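You operate a simulated robot arm through the tools that you are given. There is no shell and no other tool. Be economical: measure what you need, move in short steps, check, and stop when the job is done.

You are at the controls of a simulated robot arm. One attempt, no reset.

Task
Make room on the drip mat for the purple pipe stub. At the end: the purple pipe stub stands where the silver knob stood; the silver knob is on the top of the small table; the beige ball of twine stands where the black adaptor stood; the black adaptor stands on top of the sanding block; whatever was shut is shut again. Leave all else as you found it, and nothing knocked over.

Only the result counts: the job must be done as asked and must still hold three seconds after the hand-in. Knocking over, shifting, dropping, spilling or breaking anything else fails it.

Robot
A 7-joint arm with a two-finger parallel gripper, fixed in place. Base frame: the origin is at the foot of the arm, x ahead of it, y to its left, z up; the work surface is at about z = 883. Readings come in mm, degrees, newtons and seconds.
With the tool pointing down near the work surface it reaches from about 300 to 700 mm from the base axis. Its first joint turns from -66.0 to 66.0 degrees. Payload 1.57 kg.
The tool frame sits at the grasp point between the pads (the TCP): z along the fingers, y along the line on which they close. The tips reach 30 mm beyond it. The gripper opens to 110 mm. The fingers are 24 mm wide and 12 mm thick; the gripper's body (48 by 112 mm) begins 78 mm behind the TCP.
Orientation is told as [roll, pitch, yaw] about the base's x, y, z axes, in that order, counted from this pose: with the fingers straight down and closing along the base's y, the tool's x points along the base's -x, its y along +y and its z along -z.

Tools
- The arm moves only by the tool nudge_tool. Its argument "targets" is a list of rows, each a list of 7 numbers: the shift along the base's x, y, z in mm, then the turn, a rotation vector about the base's x, y, z in degrees, then the gripper command, from -1 (fully open) to 1 (shut), values between in proportion. In form: [[tx, ty, tz, rx, ry, rz, jaw], ...]. A call has 1 to 20 rows; each row shifts and turns the commanded pose from where the row before left it. Each row takes 0.2 s and may step no farther than 50 mm and 8.6 degrees from the row before; otherwise, or with a gripper value out of range, the whole call is refused. Where a pose cannot be reached the arm comes as near as it can. A force on the tool above 40 N (or 10 N above the force at the start of the call, whichever is more), or a blocked arm, ends the call early, and 0.2 s more pass. The fingers move at their own pace (about 108 mm/s each) and stop on an object; they squeeze with about 22 N. The grip force told is the motor's: it shows also when the fingers shut on nothing. Time passes only in rows, and 0.2 s behind the last, so rows that do not move let the fingers close. The reply holds the time, the measured pose of the TCP, the force on the tool along the base axes, the opening and the grip force, in the units named above and with some noise, with the torque about the TCP (base axes, N m) and any sound that the robot's microphone picked up, and new pictures: "views" is both (left out), scene, wrist or none.
- Cameras (640 x 400 px; columns grow to the right, rows downward): "scene" is fixed at [160.8, -369.7, 1399.6]; the picture's right is [0.81, -0.59, 0.00], its down [-0.32, -0.44, -0.84] and it looks along [0.49, 0.68, -0.55] (base axes); focal length 342 px, centre (320, 200). "wrist" rides on the gripper at [70, 16, -141] in the tool frame; the picture's right is [-0.23, 0.97, 0.00], its down [-0.86, -0.20, -0.48] and it looks along [-0.47, -0.11, 0.88] (tool axes); focal length 222 px, centre (320, 200). There is no depth. A picture from a camera that has moved, and an enlarged one, comes with that camera's place and axes in the base frame and with its lens. The place of the scene camera against the robot may be out by one fixed shift of up to 25 mm in any direction.
- inspect(camera, box): a new picture of the part [left, top, right, bottom] of that camera's present view, enlarged. It takes no simulated time.
- finish_job(): hands the job in; it is judged then, once.

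Go step by step. Nothing tells you positions but the pictures and the camera data: compare them with the known pose of the tool, close in by small moves and look again before you grip or let go. The budget is 120 turns and 200 pictures, counting those below and the enlarged ones. Unless the task says otherwise, let go and move clear before handing in, and close with one line.

The tools are called after "Call:" as name(argument=value, ...) on one line, values as JSON. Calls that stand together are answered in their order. nudge_tool: Moves the arm, as the interface text tells. Its arguments: {"type":"object","properties":{"targets":{"type":"array","items":{"type":"array","items":{"type":"number"}}},"views":{"type":"string","enum":["both","scene","wrist","none"]}},"required":["targets"]} The other tools are called the same way: inspect (camera, box) takes an enlarged picture of a part of a camera's view; finish_job () hands the job in.

At the start:

```text
time_s: 0.0
position: [389.5, 180.8, 1201.5]
orientation: [0.0, 0.0, 0.0]
contact_force: [-0.4, 0.2, 0.7]
torque: [0.0, 0.02, 0.01]
gripper_width: 110.0
grasp_force: 0.2
```

scene: 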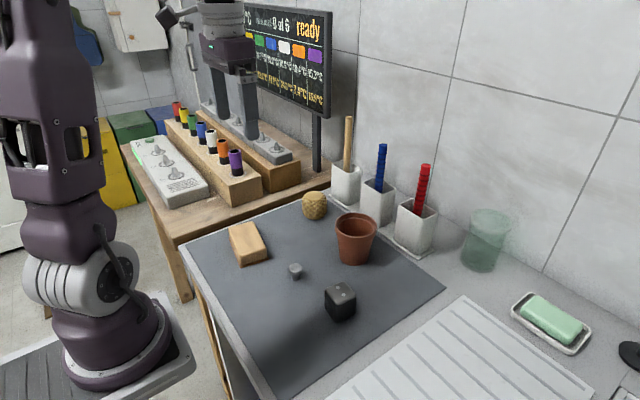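
wrist: 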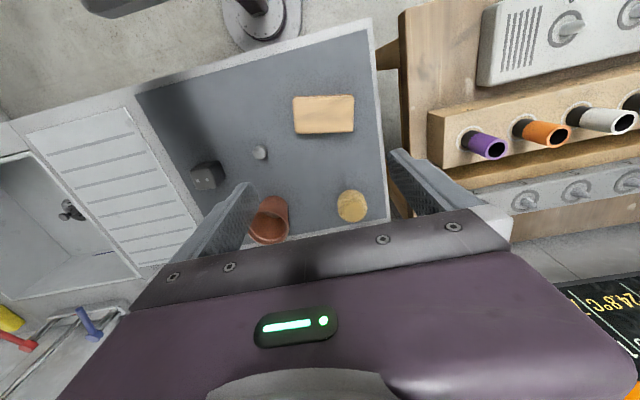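

I see the dark drip mat with sanding block, silver knob, black adaptor, twine ball and a terracotta pot, and a rack of coloured stubs on a wooden table to the left. I'll enlarge before measuring.

Call:
inspect(camera="scene", box=[120, 80, 340, 220])

Call:
inspect(camera="scene", box=[200, 170, 420, 330])

Call:
inspect(camera="wrist", box=[120, 20, 440, 260])

Call:
inspect(camera="wrist", box=[380, 0, 640, 220])

```text
2.86 times, centred on (230, 150) of scene
camera zoom: at [160.8, -369.7, 1399.6], right [0.81, -0.59, 0.0], down [-0.32, -0.44, -0.84], along [0.49, 0.68, -0.55], focal length 979 px, centre (577, 343)
```

zoom: 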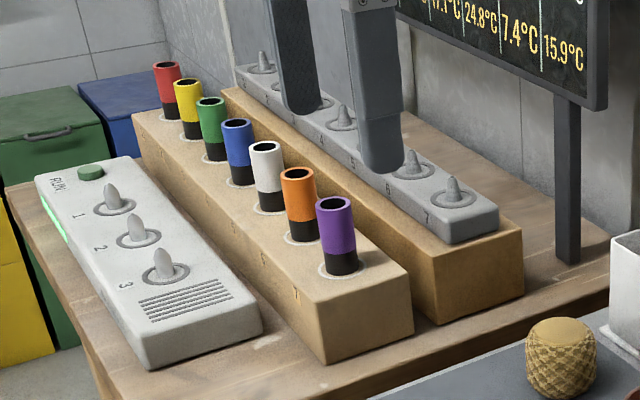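

```text
2.50 times, centred on (310, 250) of scene
camera zoom: at [160.8, -369.7, 1399.6], right [0.81, -0.59, 0.0], down [-0.32, -0.44, -0.84], along [0.49, 0.68, -0.55], focal length 856 px, centre (345, 75)
```

zoom: 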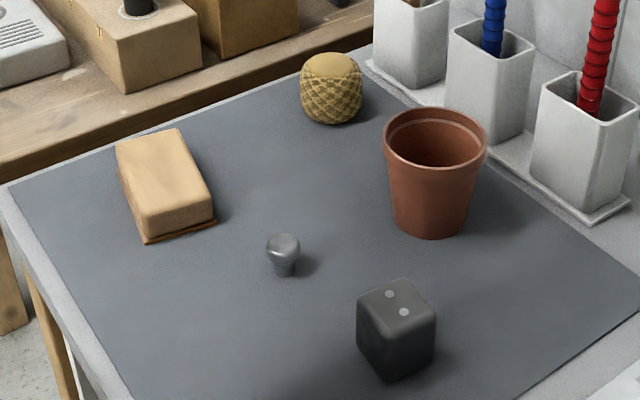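

```text
1.67 times, centred on (280, 140) of wrist
camera zoom: at [319.2, 197.4, 1343.4], right [0.23, 0.97, 0.0], down [0.86, -0.2, 0.48], along [0.47, -0.11, -0.88], focal length 370 px, centre (387, 300)
```

zoom: 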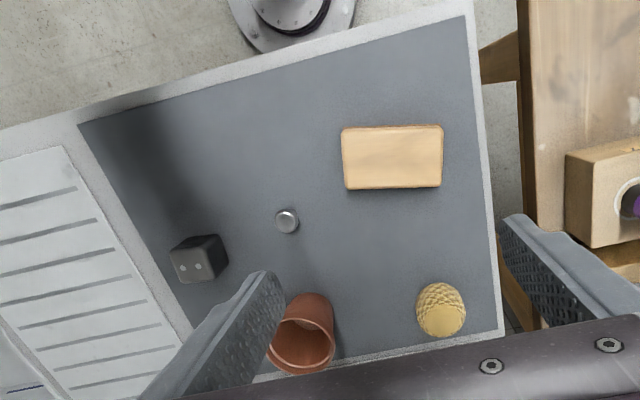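

```text
1.82 times, centred on (510, 110) of wrist
camera zoom: at [319.2, 197.4, 1343.4], right [0.23, 0.97, 0.0], down [0.86, -0.2, 0.48], along [0.47, -0.11, -0.88], focal length 404 px, centre (-26, 364)
```

zoom: 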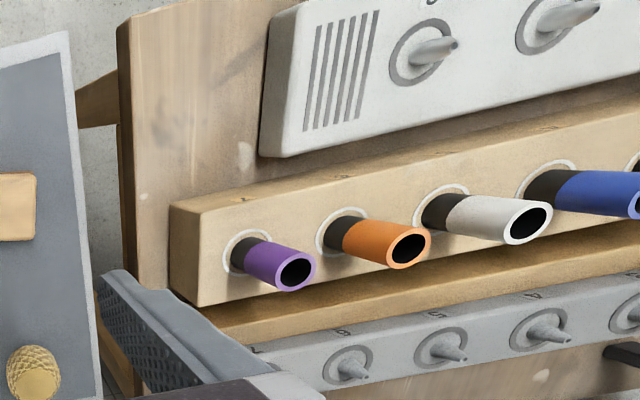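

The knob is around (417,52), the adaptor (437,-64), the block (374,190), the twine (576,209) and the purple stub roughly (488,460). I'll move above the adaptor for a closer look.

Call:
nudge_tool(targets=[[8, -41, -20, 0, 0, 0, -1], [8, -41, -20, 0, 0, 0, -1], [8, -41, -20, 0, 0, 0, -1], [8, -41, -20, 0, 0, 0, -1], [8, -41, -20, 0, 0, 0, -1], [8, -41, -20, 0, 0, 0, -1], [0, 0, 0, 0, 0, 0, -1]])

```text
time_s: 1.6
position: [437.0, -62.7, 1081.7]
orientation: [0.1, -0.1, 0.1]
contact_force: [-0.4, -0.2, 0.2]
torque: [0.04, -0.01, -0.01]
gripper_width: 110.1
grasp_force: 0.1
camera wrist: at [367.3, -45.9, 1223.2], right [0.23, 0.97, 0.0], down [0.86, -0.2, 0.48], along [0.47, -0.11, -0.88], focal length 222 px, centre (320, 200)
```

scene: 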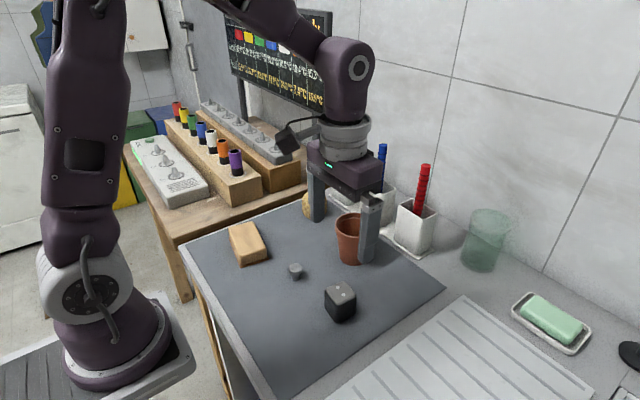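
wrist: 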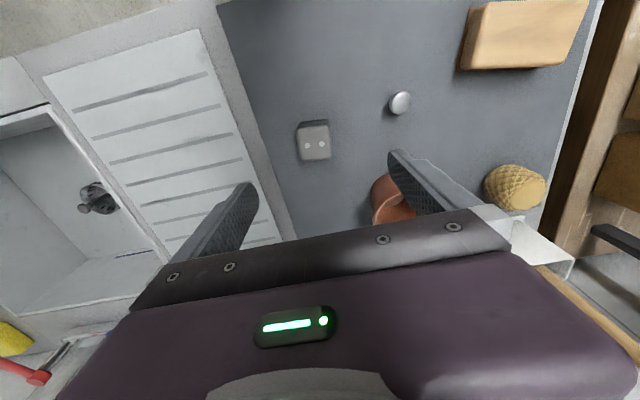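

The adaptor's top centre sits near (438,-70). I'll zoom in to get the sizes and heading.

Call:
inspect(camera="wrist", box=[270, 80, 430, 180])

Call:
inspect(camera="scene", box=[270, 240, 380, 330])

Call:
inspect(camera="scene", box=[120, 90, 320, 310])

```text
4.00 times, centred on (350, 130) of wrist
camera zoom: at [367.3, -45.9, 1223.2], right [0.23, 0.97, 0.0], down [0.86, -0.2, 0.48], along [0.47, -0.11, -0.88], focal length 888 px, centre (200, 480)
```

zoom: 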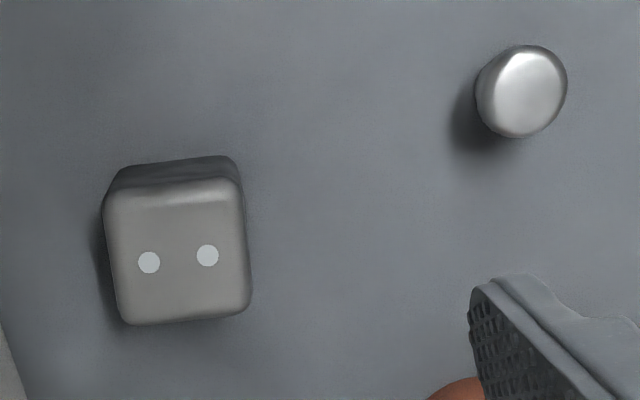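

```text
4.44 times, centred on (325, 285) of scene
camera zoom: at [160.8, -369.7, 1399.6], right [0.81, -0.59, 0.0], down [-0.32, -0.44, -0.84], along [0.49, 0.68, -0.55], focal length 1522 px, centre (298, -178)
```

zoom: 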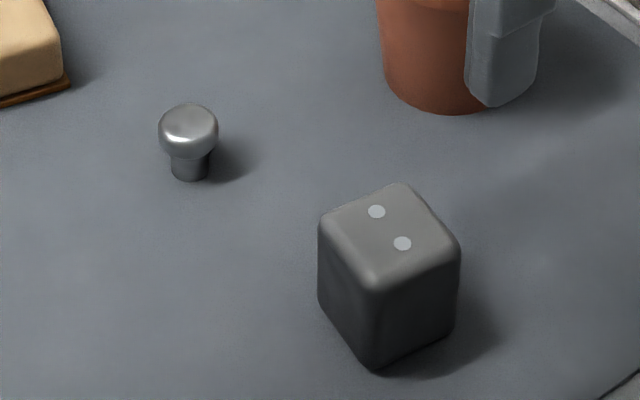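

```text
1.82 times, centred on (220, 200) of scene
camera zoom: at [160.8, -369.7, 1399.6], right [0.81, -0.59, 0.0], down [-0.32, -0.44, -0.84], along [0.49, 0.68, -0.55], focal length 623 px, centre (502, 200)
```

zoom: 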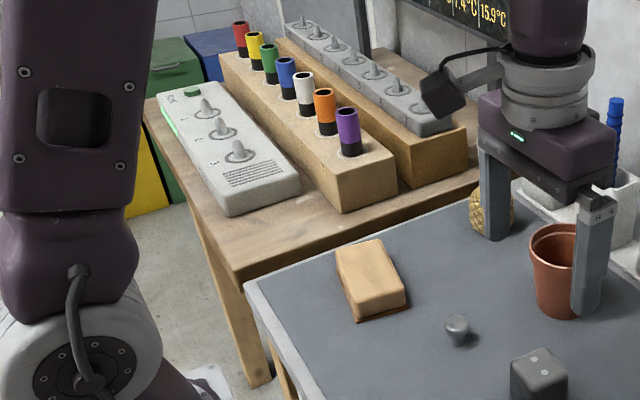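

The adaptor is about 44 mm wide, centred near (439.5,-69.8) and turned about -7°. I'll line up and come down over it.

Call:
nudge_tool(targets=[[2.5, -7, -30, 0, 0, -7.4, -1], [0, 0, -40, 0, 0, 0, -1], [0, 0, -40, 0, 0, 0, -1], [0, 0, -12, 0, 0, 0, -1], [0, 0, 0, 0, 0, 0, -1]])

```text
time_s: 2.8
position: [439.6, -70.0, 959.4]
orientation: [0.0, -0.1, -7.4]
contact_force: [-1.0, -0.6, 0.4]
torque: [-0.01, -0.01, 0.0]
gripper_width: 109.7
grasp_force: 0.0
camera wrist: at [373.2, -44.7, 1100.7], right [0.35, 0.94, 0.0], down [0.82, -0.31, 0.48], along [0.45, -0.17, -0.88], focal length 222 px, centre (320, 200)
```

scene: 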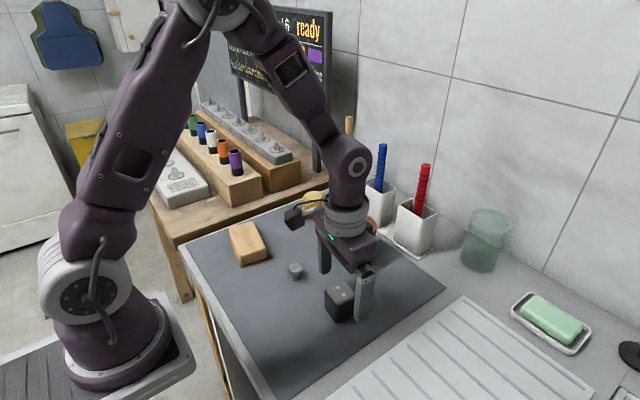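
wrist: 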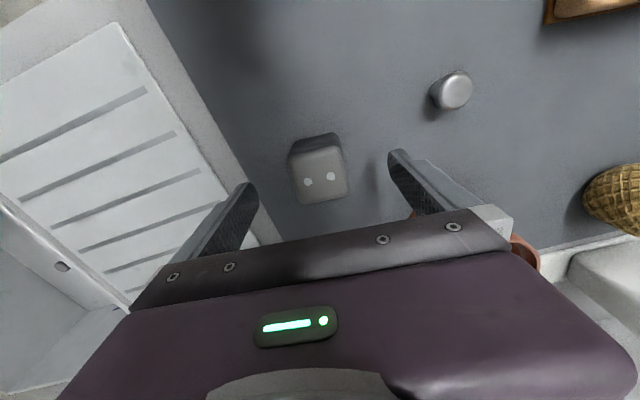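

The adaptor sits centred between the fingers. I'll descend and close.

Call:
nudge_tool(targets=[[0, 0, -20, 0, 0, 0, -1], [0, -0.5, -19, 0, 0, 0, -1], [0, 0, 0, 0, 0, 0, 0], [0, 0, 0, 0, 0, 0, 0.5], [0, 0, 0, 0, 0, 0, 0.5], [0, 0, 0, 0, 0, 0, 0.5]], views="wrist")

```text
time_s: 4.2
position: [440.0, -72.1, 919.7]
orientation: [0.0, 0.1, -7.5]
contact_force: [0.0, -0.3, 0.6]
torque: [0.03, -0.02, -0.05]
gripper_width: 45.6
grasp_force: 22.3
camera wrist: at [373.0, -45.7, 1060.8], right [0.35, 0.94, 0.0], down [0.82, -0.31, 0.48], along [0.45, -0.17, -0.88], focal length 222 px, centre (320, 200)
```

wrist: 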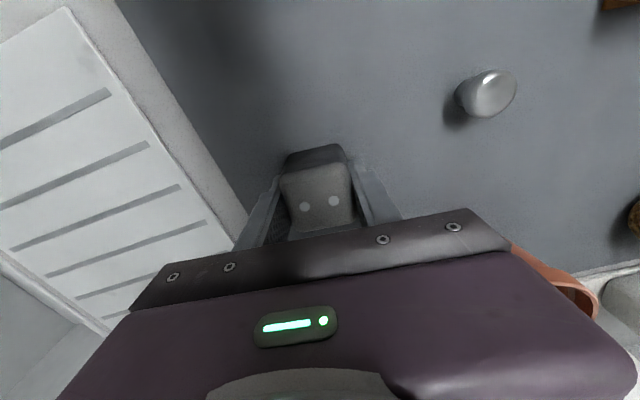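

The adaptor is gripped at 45.6 mm wide. I'll lift and move towards the sanding block.

Call:
nudge_tool(targets=[[0, 0, 15, 0, 0, 0, 0.5], [0, 0, 35, 0, 0, 0, 0.5], [0, 0, 40, 0, 0, 0, 0.5], [0, 0, 40, 0, 0, 0, 0.5], [-14, 40, 0, 0, 0, 0, 0.5], [-14, 45, 0, 0, 0, 0, 0.5], [-14, 45, 0, 0, 0, 0, 0.5], [-14, 45, 0, 0, 0, 0, 0.5], [-10, 45, 0, 0, 0, 0, 0.5], [0, 40, 0, 0, 0, 0, 0.5], [0, 0, 0, 0, 0, 0, 0.5], [0, 0, 0, 0, 0, 0, 0.5]])

Call:
inspect(camera="scene", box=[200, 170, 380, 300])

```text
time_s: 6.8
position: [372.7, 189.1, 1051.5]
orientation: [-0.1, 0.0, -7.5]
contact_force: [-1.0, -0.3, -0.4]
torque: [-0.04, -0.02, 0.01]
gripper_width: 27.2
grasp_force: 0.0
camera wrist: at [305.9, 212.9, 1193.1], right [0.35, 0.94, 0.0], down [0.82, -0.31, 0.48], along [0.45, -0.17, -0.88], focal length 222 px, centre (320, 200)
```

scene: 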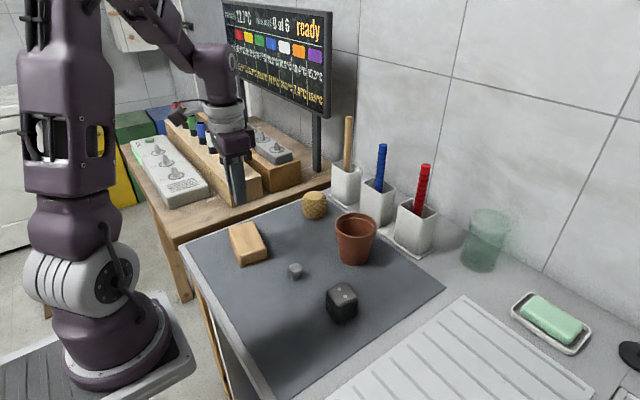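
wrist: 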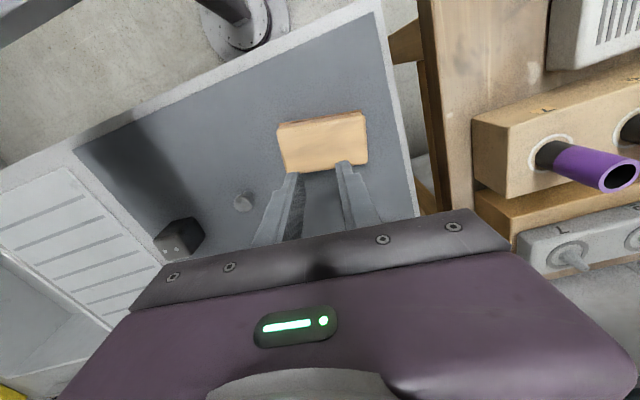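

```text
3.08 times, centred on (290, 235) of scene
camera zoom: at [160.8, -369.7, 1399.6], right [0.81, -0.59, 0.0], down [-0.32, -0.44, -0.84], along [0.49, 0.68, -0.55], focal length 1054 px, centre (412, 92)
```

zoom: 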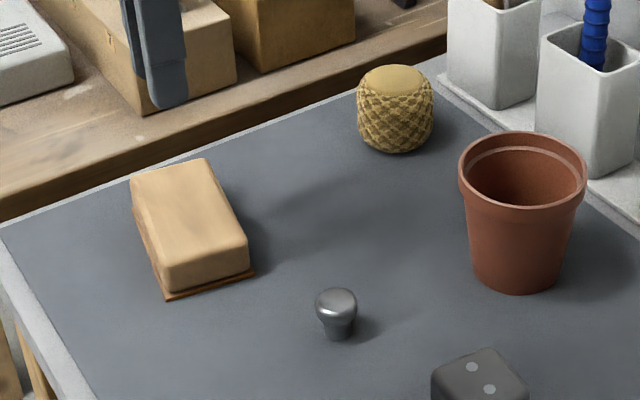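

The adaptor slipped out during the lift and appears to be still at its place. I'll compare it with its first position.

Call:
inspect(camera="scene", box=[270, 240, 380, 330])

Call:
inspect(camera="wrist", box=[130, 90, 390, 270])

```text
4.44 times, centred on (325, 285) of scene
camera zoom: at [160.8, -369.7, 1399.6], right [0.81, -0.59, 0.0], down [-0.32, -0.44, -0.84], along [0.49, 0.68, -0.55], focal length 1522 px, centre (298, -178)
```

zoom: 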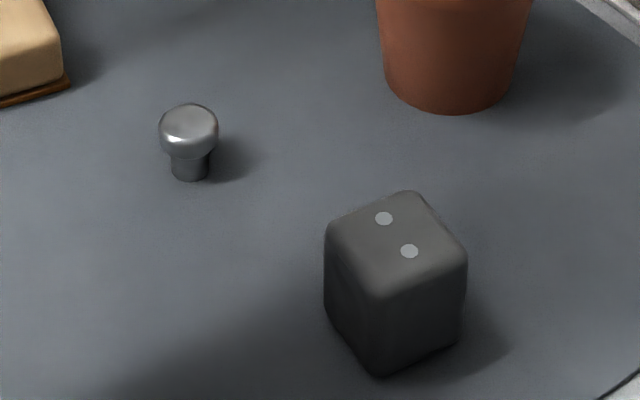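

```text
2.22 times, centred on (260, 180) of wrist
camera zoom: at [305.9, 212.9, 1193.1], right [0.35, 0.94, 0.0], down [0.82, -0.31, 0.48], along [0.45, -0.17, -0.88], focal length 494 px, centre (453, 244)
```

zoom: 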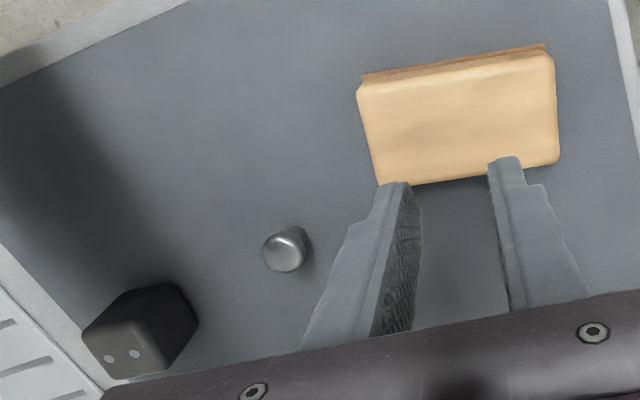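

It slid out with only a 2 mm shift. I'll go back and grip with the full command, then lift very gently while watching the force.

Call:
nudge_tool(targets=[[10, -45, 0, 0, 0, 0, -1], [14, -45, 0, 0, 0, 0, -1], [14, -45, 0, 0, 0, 0, -1], [14, -45, 0, 0, 0, 0, -1], [14, -45, 0, 0, 0, 0, -1], [0.5, -37, 0, 0, 0, 0, -1], [0, 0, -40, 0, 0, 0, -1], [0, 0, -45, 0, 0, 0, -1], [0, 0, 0, 0, 0, 0, -1]], views="wrist")

```text
time_s: 8.8
position: [439.8, -72.9, 966.3]
orientation: [0.1, 0.0, -7.4]
contact_force: [-0.3, 0.1, 0.0]
torque: [-0.01, 0.0, 0.01]
gripper_width: 110.3
grasp_force: 0.1
camera wrist: at [372.6, -46.8, 1106.6], right [0.35, 0.94, 0.0], down [0.82, -0.31, 0.48], along [0.45, -0.17, -0.88], focal length 222 px, centre (320, 200)
```

wrist: 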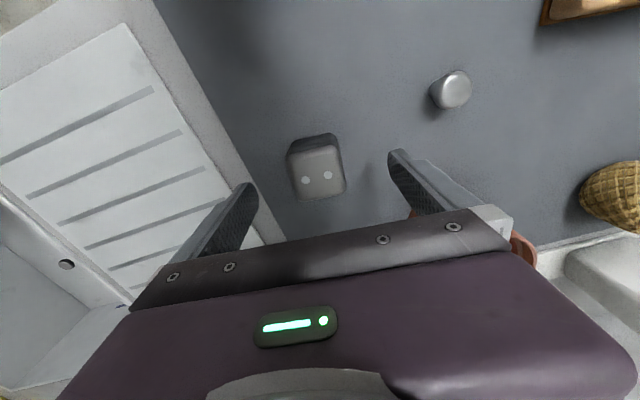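

The adaptor is still upright between the fingers. I'll descend, close fully and lift a few millimetres.

Call:
nudge_tool(targets=[[-0.5, -1.2, -25, 0, 0, 0, -1], [0, 0, -23, 0, 0, 0, -1], [0, 0, 0, 0, 0, 0, 0], [0, 0, 0, 0, 0, 0, 1], [0, 0, 0, 0, 0, 0, 1], [0, 0, 0, 0, 0, 0, 1], [0, 0, 0, 0, 0, 0, 1], [0, 0, 2, 0, 0, 0, 1], [0, 0, 2, 0, 0, 0, 1], [0, 0, 2, 0, 0, 0, 1], [0, 0, 2, 0, 0, 0, 1]], views="wrist")

```text
time_s: 11.2
position: [439.6, -77.1, 926.7]
orientation: [0.0, 0.1, -7.4]
contact_force: [0.0, -1.5, -0.6]
torque: [-0.02, -0.02, 0.0]
gripper_width: 45.4
grasp_force: 22.0
camera wrist: at [372.9, -50.6, 1067.1], right [0.35, 0.94, 0.0], down [0.82, -0.31, 0.48], along [0.45, -0.17, -0.88], focal length 222 px, centre (320, 200)
```

wrist: 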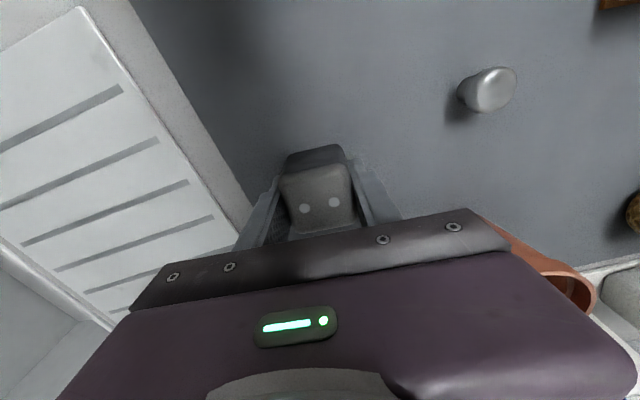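

It is held and rising with little force. I'll keep lifting slowly and look again.

Call:
nudge_tool(targets=[[0, 0, 3, 0, 0, 0, 1], [0, 0, 3, 0, 0, 0, 1], [0, 0, 3, 0, 0, 0, 1], [0, 0, 3, 0, 0, 0, 1], [0, 0, 3, 0, 0, 0, 1], [0, 0, 0, 0, 0, 0, 1]])

Call:
inspect(camera="scene", box=[270, 220, 410, 340])

```text
time_s: 12.6
position: [438.7, -75.7, 942.5]
orientation: [0.0, 0.0, -7.4]
contact_force: [-0.1, 0.1, -0.8]
torque: [0.01, 0.02, 0.03]
gripper_width: 45.3
grasp_force: 22.4
camera wrist: at [372.7, -51.0, 1082.8], right [0.35, 0.94, 0.0], down [0.82, -0.31, 0.48], along [0.45, -0.17, -0.88], focal length 222 px, centre (320, 200)
```

scene: 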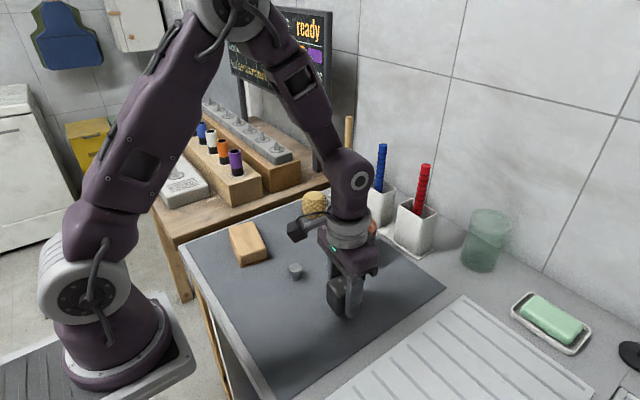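
wrist: 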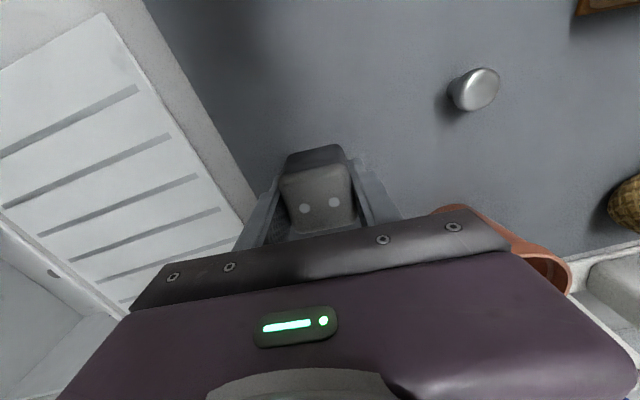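

```text
3.33 times, centred on (340, 280) of scene
camera zoom: at [160.8, -369.7, 1399.5], right [0.81, -0.59, 0.0], down [-0.32, -0.44, -0.84], along [0.49, 0.68, -0.55], focal length 1142 px, centre (253, -67)
```

zoom: 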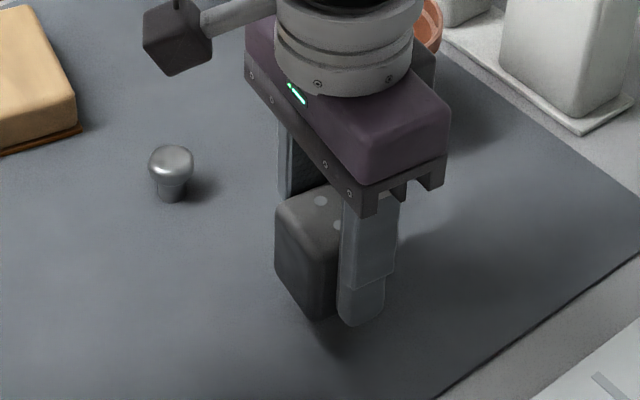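

The adaptor is held and light. I'll lift more gently and carry it to above the sanding block's centre at about (379,190), turned to match the block.

Call:
nudge_tool(targets=[[0, 0, 5, 0, 0, 0, 1], [0, 0, 10, 0, 0, 0, 1], [0, 0, 15, 0, 0, 0, 1], [0, 0, 15, 0, 0, 0, 1], [0, 5, 12, 0, 0, 0, 1], [-3, 10, 5, 0, 0, 0, 1], [-4, 18, 0, 0, 0, 0, 1], [-5, 22, 0, 0, 0, 0, 1], [-6, 25, 0, 0, 0, 0, 1], [-6, 25, 0, 0, 0, 0, 1], [-6, 25, 0, 0, 0, -2, 1], [-6, 25, 0, 0, 0, -3, 1], [-6, 25, 0, 0, 0, 0, 1], [-6, 25, 0, 0, 0, 0, 1], [-5, 25, 0, 0, 0, 0, 1], [-4, 18, 0, 0, 0, 0, 1], [-2, 12, 0, 0, 0, 0, 1], [0, 5, 0, 0, 0, 0, 1], [0, 0, 0, 0, 0, 0, 1]])

```text
time_s: 16.6
position: [380.7, 188.9, 1002.6]
orientation: [0.0, -0.1, -12.3]
contact_force: [0.3, 0.6, -0.8]
torque: [0.01, -0.04, -0.02]
gripper_width: 45.5
grasp_force: 22.3
camera wrist: at [316.5, 220.1, 1144.0], right [0.43, 0.9, 0.0], down [0.79, -0.38, 0.48], along [0.43, -0.21, -0.88], focal length 222 px, centre (320, 200)
```

scene: 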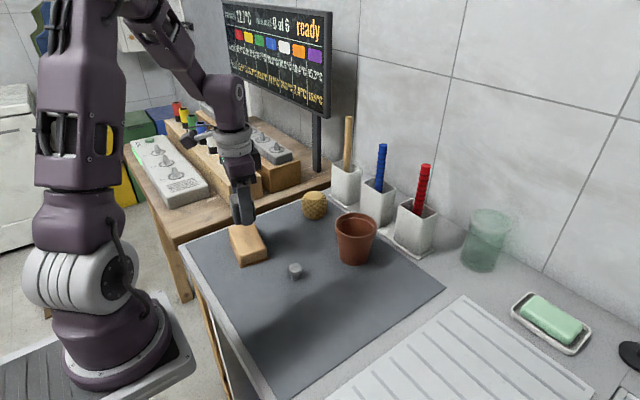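
wrist: 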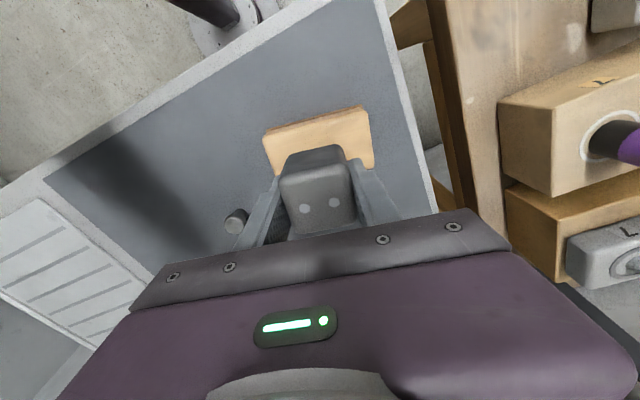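

The block edges match my estimate, with its centre near (378,190) and its top around 912. I'll lower to just above it.

Call:
nudge_tool(targets=[[-1, 0.5, -10, 0, 0, 0, 1], [-1, 0.5, -15, 0, 0, 0, 1], [0, 0, -15, 0, 0, 0, 1], [0, 0, -8, 0, 0, 0, 1], [0, 0, -2, 0, 0, 0, 1], [0, 0, 0, 0, 0, 0, 1]], views="wrist")

Call:
inspect(camera="scene", box=[200, 170, 300, 280])

```text
time_s: 18.0
position: [377.7, 190.3, 953.4]
orientation: [0.1, -0.1, -12.3]
contact_force: [0.3, -1.0, 17.2]
torque: [-0.04, 0.0, -0.02]
gripper_width: 45.6
grasp_force: 22.2
camera wrist: at [312.9, 221.2, 1093.9], right [0.43, 0.9, 0.0], down [0.79, -0.38, 0.48], along [0.43, -0.2, -0.88], focal length 222 px, centre (320, 200)
```

wrist: 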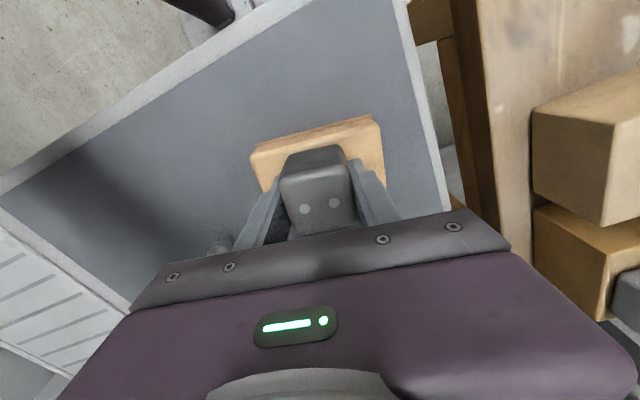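

```text
3.64 times, centred on (250, 225) of scene
camera zoom: at [160.6, -369.8, 1399.5], right [0.81, -0.59, 0.0], down [-0.32, -0.44, -0.84], along [0.49, 0.68, -0.55], focal length 1246 px, centre (574, 109)
```

zoom: 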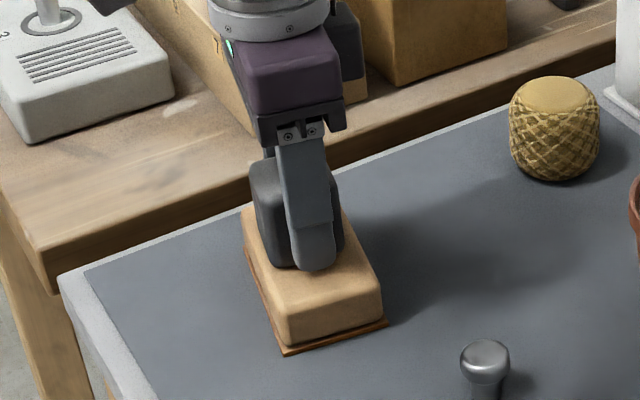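

Contact has come (17 N), so the adaptor is on the block, centred within its edges. I'll relieve the push, open and rise.

Call:
nudge_tool(targets=[[0, 0, 0.7, 0, 0, 0, 1], [0, 0, 0.3, 0, 0, 0, 1], [0, 0, 0, 0, 0, 0, 0.1], [0, 0, 0, 0, 0, 0, -0.4], [0, 0, 0, 0, 0, 0, -0.6], [0, 0, 15, 0, 0, 0, -0.6], [0, 0, 30, 0, 0, 0, -1], [0, 0, 45, 0, 0, 0, -1], [0, 0, 45, 0, 0, 0, -1], [0, 0, 0, 0, 0, 0, -1]])

Call:
inspect(camera="scene", box=[200, 170, 300, 280])

```text
time_s: 20.2
position: [377.7, 192.2, 1087.3]
orientation: [0.0, 0.0, -12.5]
contact_force: [0.3, -0.4, 0.0]
torque: [-0.01, 0.04, 0.04]
gripper_width: 110.1
grasp_force: 0.0
camera wrist: at [313.8, 222.6, 1229.5], right [0.43, 0.9, 0.0], down [0.79, -0.38, 0.48], along [0.43, -0.21, -0.88], focal length 222 px, centre (320, 200)
```

scene: 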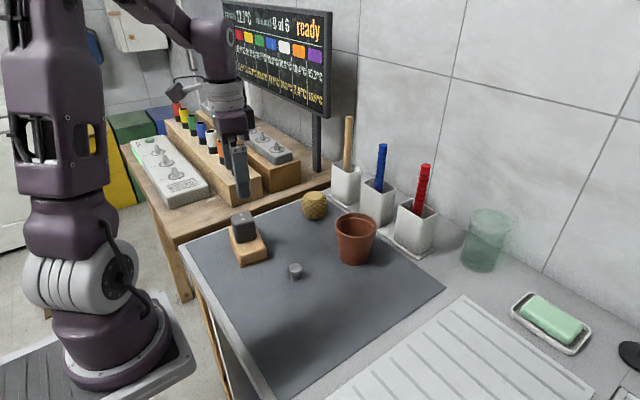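
wrist: 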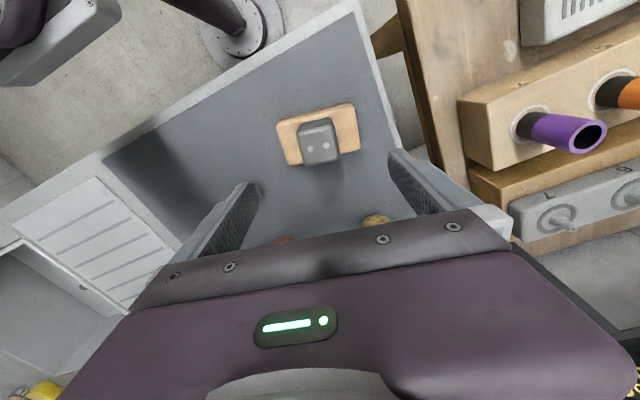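

```text
3.64 times, centred on (250, 225) of scene
camera zoom: at [160.8, -369.7, 1399.6], right [0.81, -0.59, 0.0], down [-0.32, -0.44, -0.84], along [0.49, 0.68, -0.55], focal length 1246 px, centre (574, 109)
```

zoom: 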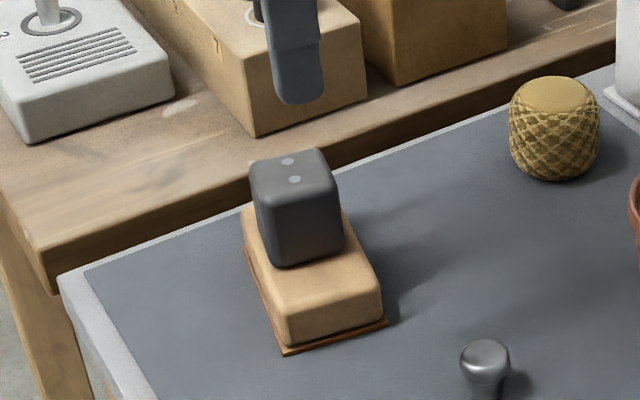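

The adaptor stands on the block. Next I'll move above the twine ball for a close look.

Call:
nudge_tool(targets=[[20, 2, 0, 0, 0, 6.2, -1], [40, 3, 0, 0, 0, 6.2, -1], [45, 4, -5, 0, 0, 0, -1], [40, 4, -10, 0, 0, 0, -1], [30, 3, -10, 0, 0, 0, -1], [15, 0, -10, 0, 0, 0, -1], [0, 0, 0, 0, 0, 0, -1]])

Call:
inspect(camera="wrist", box=[200, 80, 440, 230])

```text
time_s: 21.8
position: [567.2, 205.6, 1053.0]
orientation: [0.0, 0.0, 0.0]
contact_force: [0.0, -0.1, 1.5]
torque: [0.01, -0.03, 0.02]
gripper_width: 109.9
grasp_force: 0.0
camera wrist: at [498.0, 221.9, 1194.1], right [0.23, 0.97, 0.0], down [0.86, -0.2, 0.48], along [0.47, -0.11, -0.88], focal length 222 px, centre (320, 200)
```

scene: 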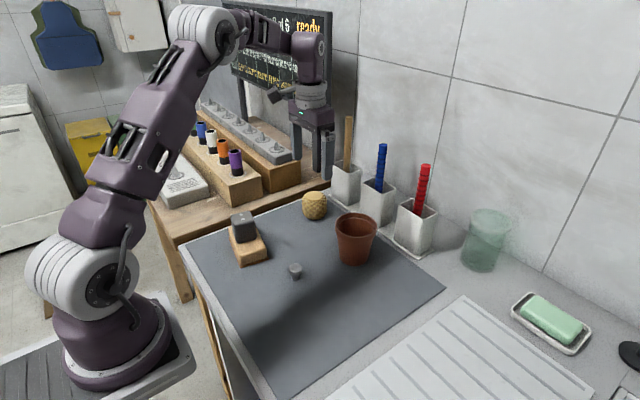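
wrist: 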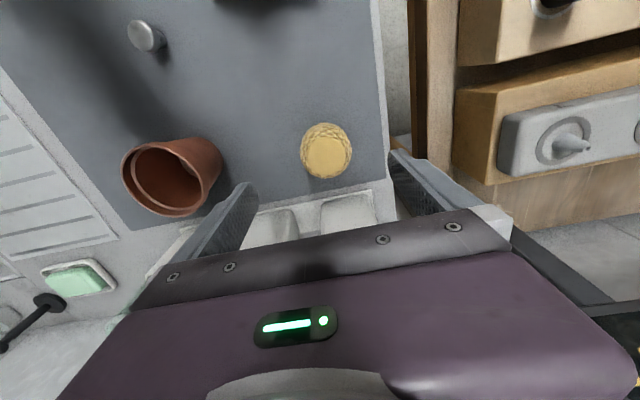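

```text
2.67 times, centred on (320, 155) of wrist
camera zoom: at [498.0, 221.9, 1194.1], right [0.23, 0.97, 0.0], down [0.86, -0.2, 0.48], along [0.47, -0.11, -0.88], focal length 592 px, centre (320, 320)
```

zoom: 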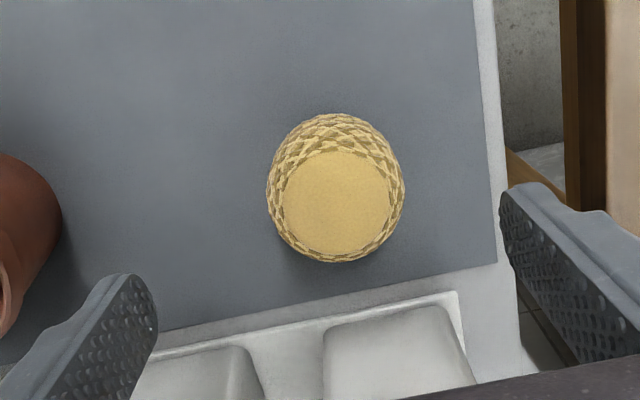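

The twine is about 64 mm wide, centred near (577,211). I'll line up, descend in two stages and grip it.

Call:
nudge_tool(targets=[[5, 2.7, -30, 0, 0, 0, -1], [4.8, 2.7, -30, 0, 0, 0, -1], [0, 0, -25, 0, 0, 0, -1], [0, 0, 0, 0, 0, 0, -1]])

Call:
inspect(camera="scene", box=[260, 120, 400, 260])

```text
time_s: 22.8
position: [579.0, 212.0, 968.7]
orientation: [0.1, 0.0, 0.1]
contact_force: [0.4, -0.1, -0.5]
torque: [0.04, -0.01, 0.0]
gripper_width: 109.9
grasp_force: 0.0
camera wrist: at [509.5, 228.2, 1109.1], right [0.23, 0.97, 0.0], down [0.86, -0.2, 0.48], along [0.47, -0.11, -0.88], focal length 222 px, centre (320, 200)
```

scene: 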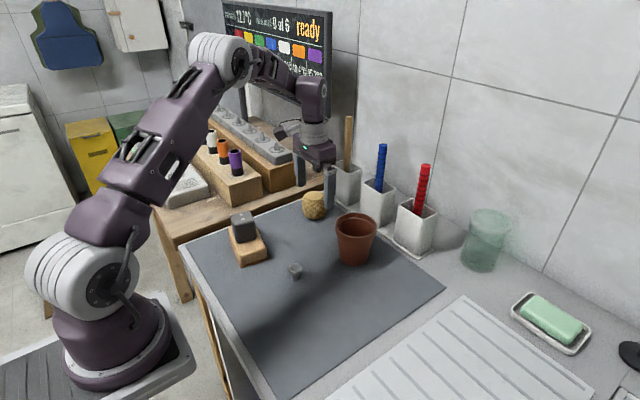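
wrist: 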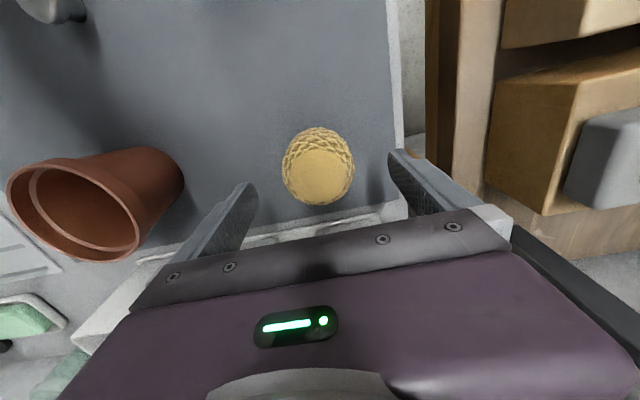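

```text
2.86 times, centred on (330, 190) of scene
camera zoom: at [160.8, -369.7, 1399.6], right [0.81, -0.59, 0.0], down [-0.32, -0.44, -0.84], along [0.49, 0.68, -0.55], focal length 979 px, centre (291, 229)
```

zoom: 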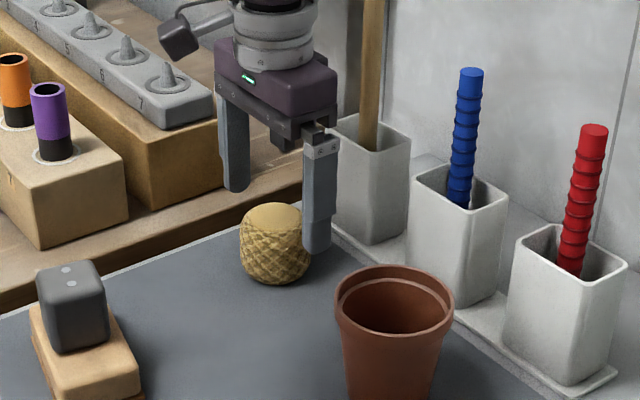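

The ball is centred between the fingers, and I'm clear of the pot and the holders. I'll go down and grip.

Call:
nudge_tool(targets=[[-0.7, 0.4, -20, 0, 0, 0, -1], [0, 0, -20, 0, 0, 0, -1], [0, 0, -9, 0, 0, 0, -1], [0, 0, 0, 0, 0, 0, -0.5], [0, 0, 0, 0, 0, 0, 0], [0, 0, 0, 0, 0, 0, 0.4], [0, 0, 0, 0, 0, 0, 1], [0, 0, 0, 0, 0, 0, 1], [0, 0, 2, 0, 0, 0, 1], [0, 0, 3, 0, 0, 0, 1], [0, 0, 4, 0, 0, 0, 1], [0, 0, 0, 0, 0, 0, 1]])

Call:
inspect(camera="scene", box=[260, 120, 400, 260])

```text
time_s: 25.4
position: [575.9, 212.3, 928.7]
orientation: [0.0, 0.0, 0.0]
contact_force: [-0.6, 0.1, -0.5]
torque: [-0.03, 0.0, 0.0]
gripper_width: 60.4
grasp_force: 22.3
camera wrist: at [506.8, 229.2, 1070.1], right [0.23, 0.97, 0.0], down [0.86, -0.2, 0.48], along [0.47, -0.11, -0.88], focal length 222 px, centre (320, 200)
```

scene: 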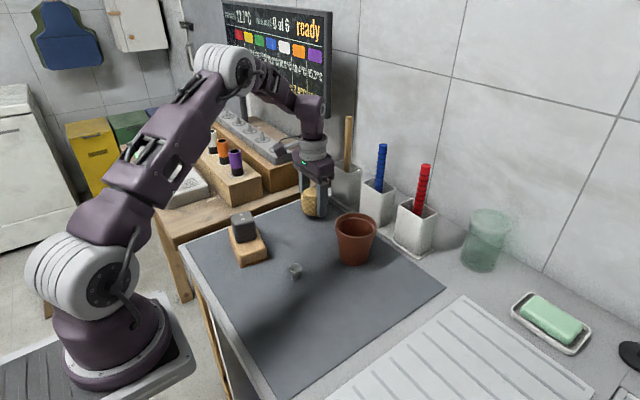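
wrist: 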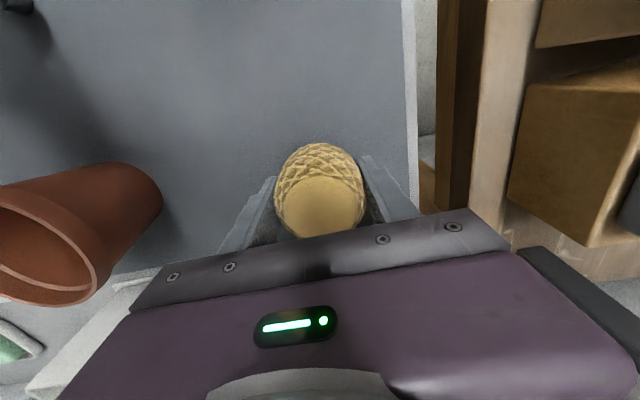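

```text
2.86 times, centred on (330, 190) of scene
camera zoom: at [160.8, -369.7, 1399.6], right [0.81, -0.59, 0.0], down [-0.32, -0.44, -0.84], along [0.49, 0.68, -0.55], focal length 979 px, centre (291, 229)
```

zoom: 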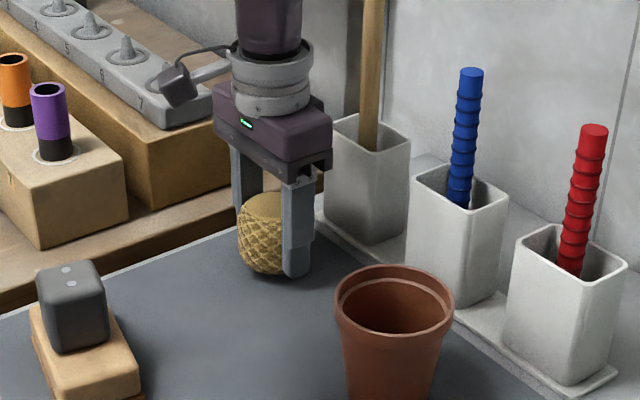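

The twine is held. I'll lift it clear, then carry it to where the adaptor stood.

Call:
nudge_tool(targets=[[0, 0, 5, 0, 0, 0, 1], [0, 0, 10, 0, 0, 0, 1], [0, 0, 18, 0, 0, 0, 1], [0, 0, 22, 0, 0, 0, 1], [0, 0, 22, 0, 0, 0, 1], [0, 0, 20, 0, 0, 0, 1], [-4, -8, 10, 0, 0, 0, 1], [-7, -15, 5, 0, 0, 0, 1], [-11, -22, 0, 0, 0, 0, 1], [-12, -25, 0, 0, 0, 0, 1], [-12, -25, 0, 0, 0, 0, 1], [-12, -25, 0, 0, 0, 0, 1], [-12, -25, 0, 0, 0, 0, 1], [-12, -25, 0, 0, 0, 0, 1], [-12, -25, 0, 0, 0, 0, 1], [-12, -25, 0, 0, 0, 0, 1], [-12, -25, 0, 0, 0, 0, 1], [-9, -18, 0, 0, 0, 0, 1], [-6, -12, 0, 0, 0, 0, 1], [-4, -8, 0, 0, 0, 0, 1]])

```text
time_s: 29.6
position: [441.6, -71.9, 1041.1]
orientation: [0.0, 0.0, 0.1]
contact_force: [0.4, -0.1, -1.1]
torque: [0.0, -0.02, 0.0]
gripper_width: 60.5
grasp_force: 21.2
camera wrist: at [371.2, -56.1, 1182.0], right [0.23, 0.97, 0.0], down [0.86, -0.2, 0.48], along [0.47, -0.11, -0.88], focal length 222 px, centre (320, 200)
```

scene: 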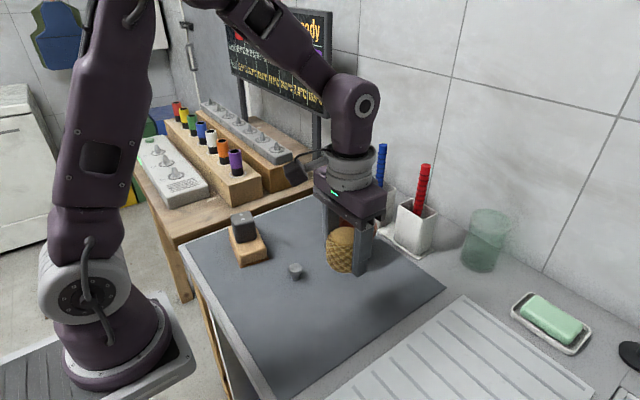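
wrist: 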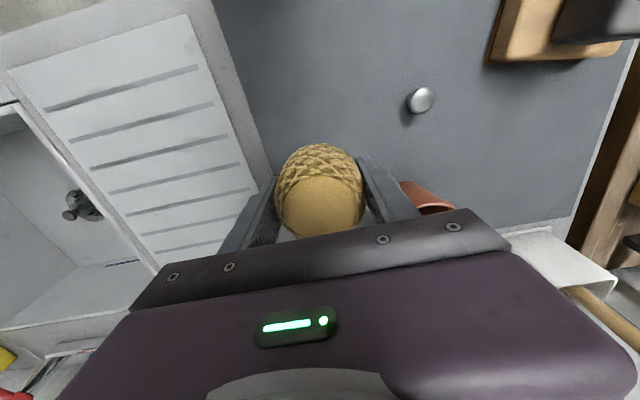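

The twine is above the target spot. I'll lower it to just over the mat.

Call:
nudge_tool(targets=[[-1, 0.7, -10, 0, 0, 0, 1], [-1, 0.7, -20, 0, 0, 0, 1], [0, 0, -25, 0, 0, 0, 1], [0, 0, -25, 0, 0, 0, 1], [0, 0, -20, 0, 0, 0, 1], [0, 0, -10, 0, 0, 0, 1], [0, 0, -6, 0, 0, 0, 1], [0, 0, -2, 0, 0, 0, 1], [0, 0, -1.5, 0, 0, 0, 1], [0, 0, 0, 0, 0, 0, 1]], views="wrist")

```text
time_s: 31.8
position: [438.5, -69.5, 922.0]
orientation: [-0.1, -0.1, 0.0]
contact_force: [0.0, 0.3, -0.1]
torque: [-0.01, -0.02, -0.01]
gripper_width: 60.4
grasp_force: 22.1
camera wrist: at [368.8, -53.4, 1062.8], right [0.23, 0.97, 0.0], down [0.86, -0.2, 0.48], along [0.47, -0.11, -0.88], focal length 222 px, centre (320, 200)
```

wrist: 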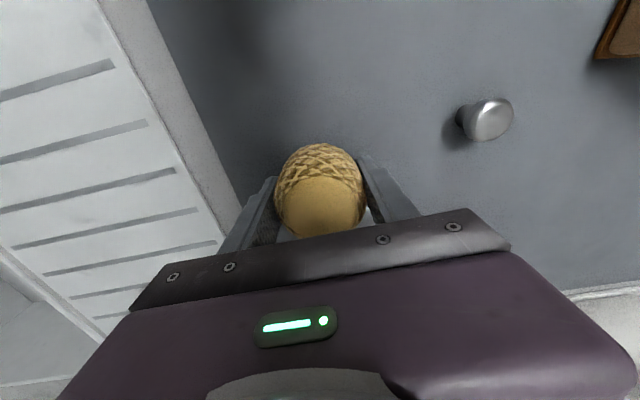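

It is almost touching. I'll creep down until contact.

Call:
nudge_tool(targets=[[0.5, -0.5, -1, 0, 0, 0, 1], [0, 0, -1, 0, 0, 0, 1], [0, 0, 0, 0, 0, 0, 1]], views="none")

```text
time_s: 32.6
position: [438.4, -70.9, 919.8]
orientation: [0.0, 0.1, 0.1]
contact_force: [-0.1, 0.5, -0.5]
torque: [0.01, 0.0, 0.01]
gripper_width: 60.6
grasp_force: 22.2
```

Call:
nudge_tool(targets=[[0.5, 0, -0.8, 0, 0, 0, 1], [0, 0, -0.8, 0, 0, 0, 1], [0, 0, 0, 0, 0, 0, 1]], views="wrist")

```text
time_s: 33.4
position: [439.0, -71.3, 917.2]
orientation: [0.0, 0.0, 0.0]
contact_force: [-6.5, -2.5, 27.1]
torque: [-0.13, 0.1, 0.01]
gripper_width: 60.3
grasp_force: 22.1
camera wrist: at [369.4, -54.3, 1058.6], right [0.23, 0.97, 0.0], down [0.85, -0.2, 0.48], along [0.47, -0.11, -0.88], focal length 222 px, centre (320, 200)
```

wrist: 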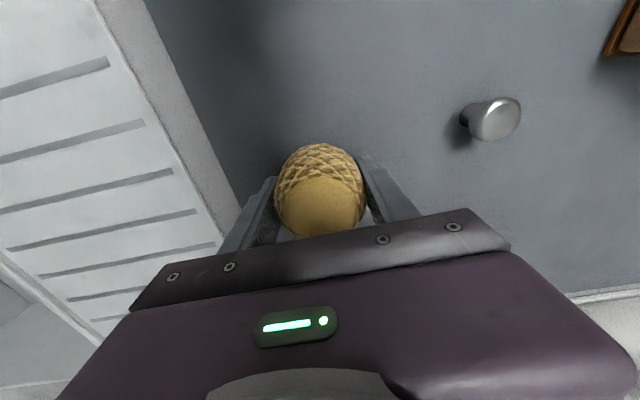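

The twine is resting on the mat (27 N). I'll ease off, open and rise.

Call:
nudge_tool(targets=[[0, 0, 0.8, 0, 0, 0, 1], [0, 0, 0.4, 0, 0, 0, 1], [0, 0, 0, 0, 0, 0, -0.2], [0, 0, 0, 0, 0, 0, -0.7], [0, 0, 0, 0, 0, 0, -1], [0, 0, 15, 0, 0, 0, -1], [0, 0, 40, 0, 0, 0, -1], [0, 20, 45, 0, 0, 0, -1], [-5, 40, 20, 0, 0, 0, -1], [-10, 40, 0, 0, 0, 0, -1], [0, 10, 0, 0, 0, 0, -1], [0, 0, 0, 0, 0, 0, -1]])

Call:
inspect(camera="wrist", box=[180, 80, 420, 230])

Call:
inspect(camera="scene", box=[270, 240, 380, 330])

```text
time_s: 36.0
position: [424.6, 39.3, 1039.5]
orientation: [0.0, 0.0, 0.1]
contact_force: [-0.1, 0.1, -0.7]
torque: [0.02, 0.0, 0.01]
gripper_width: 110.0
grasp_force: 0.0
camera wrist: at [354.7, 56.3, 1181.9], right [0.23, 0.97, 0.0], down [0.86, -0.2, 0.48], along [0.47, -0.11, -0.88], focal length 222 px, centre (320, 200)
```

scene: 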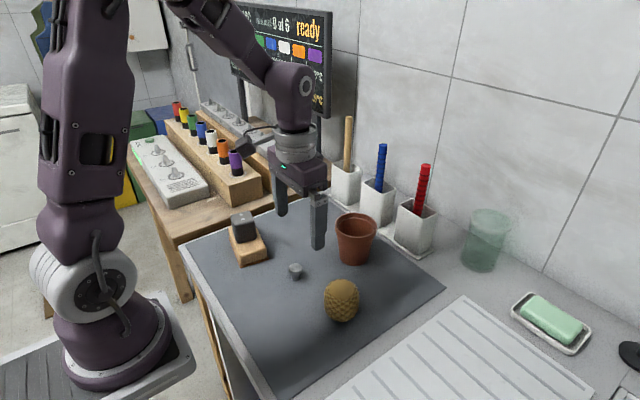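
wrist: 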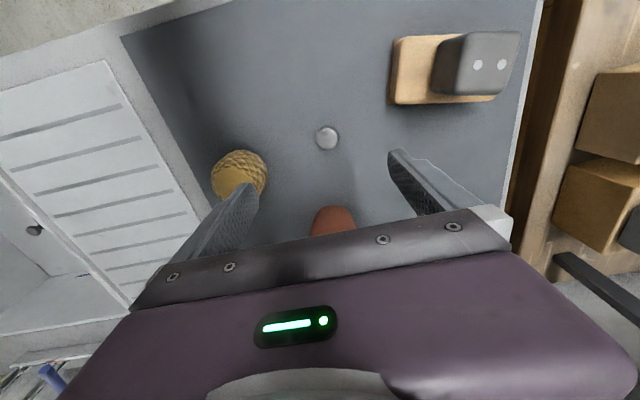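

```text
2.67 times, centred on (300, 155) of wrist
camera zoom: at [354.7, 56.3, 1181.9], right [0.23, 0.97, 0.0], down [0.86, -0.2, 0.48], along [0.47, -0.11, -0.88], focal length 592 px, centre (373, 320)
```

zoom: 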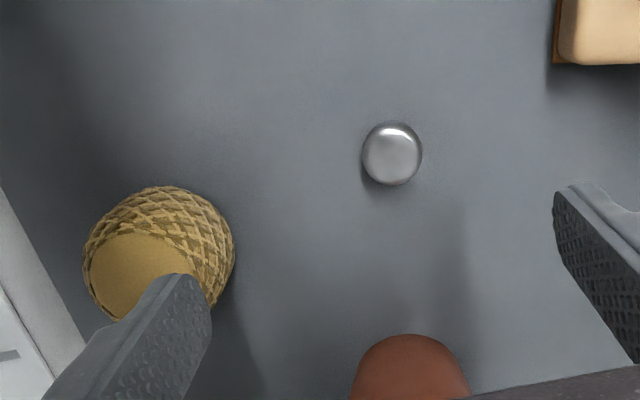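

```text
4.44 times, centred on (325, 285) of scene
camera zoom: at [160.8, -369.7, 1399.6], right [0.81, -0.59, 0.0], down [-0.32, -0.44, -0.84], along [0.49, 0.68, -0.55], focal length 1522 px, centre (298, -178)
```

zoom: 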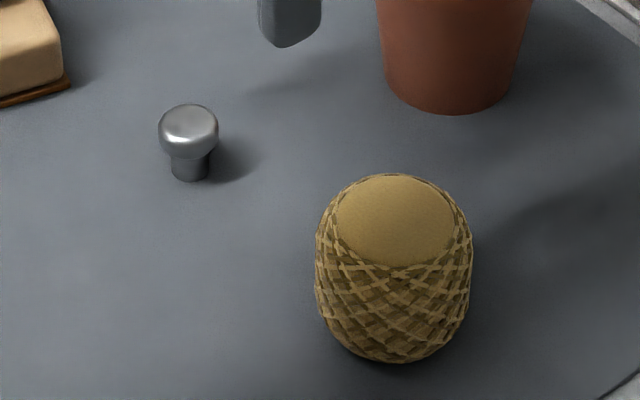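

The twine stands on the adaptor's old spot. The knob is near (417,50), so I'll come over it with the jaws partly closed to stay clear of the block.

Call:
nudge_tool(targets=[[-4, 6, -20, 0, 0, 0, -0.3], [-3, 5, -30, 0, 0, 0, -0.3], [0, 0, -30, 0, 0, 0, -0.3], [0, 0, 0, 0, 0, 0, -0.3], [0, 0, 0, 0, 0, 0, -0.3]], views="wrist")

Call:
inspect(camera="wrist", box=[240, 120, 400, 220])

```text
time_s: 37.2
position: [418.0, 50.6, 959.1]
orientation: [0.0, 0.0, 0.0]
contact_force: [1.1, 0.7, 0.0]
torque: [0.0, 0.05, 0.02]
gripper_width: 71.5
grasp_force: 0.1
camera wrist: at [348.7, 66.3, 1101.0], right [0.23, 0.97, 0.0], down [0.86, -0.2, 0.48], along [0.47, -0.11, -0.88], focal length 222 px, centre (320, 200)
```

wrist: 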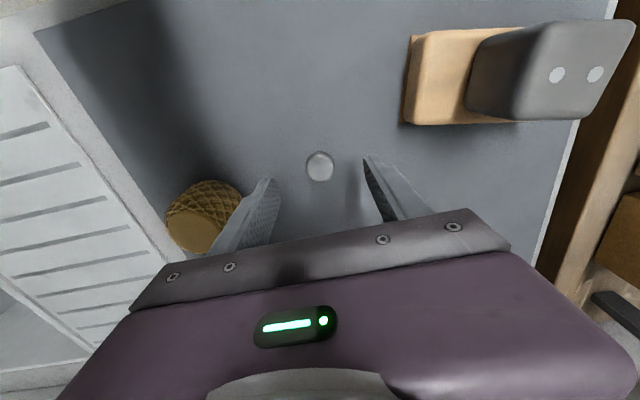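

```text
4.00 times, centred on (320, 170) of wrist
camera zoom: at [348.7, 66.3, 1101.0], right [0.23, 0.97, 0.0], down [0.86, -0.2, 0.48], along [0.47, -0.11, -0.88], focal length 888 px, centre (320, 320)
```

zoom: 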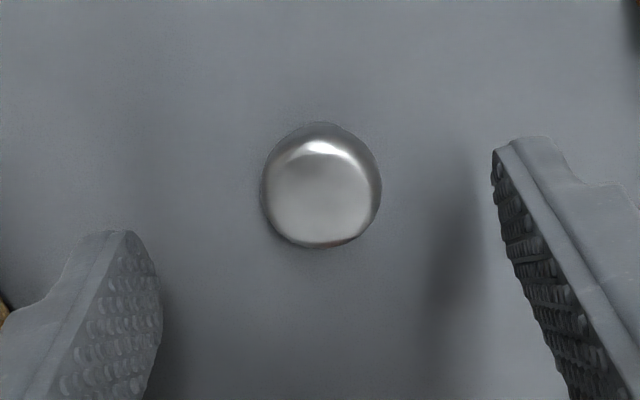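

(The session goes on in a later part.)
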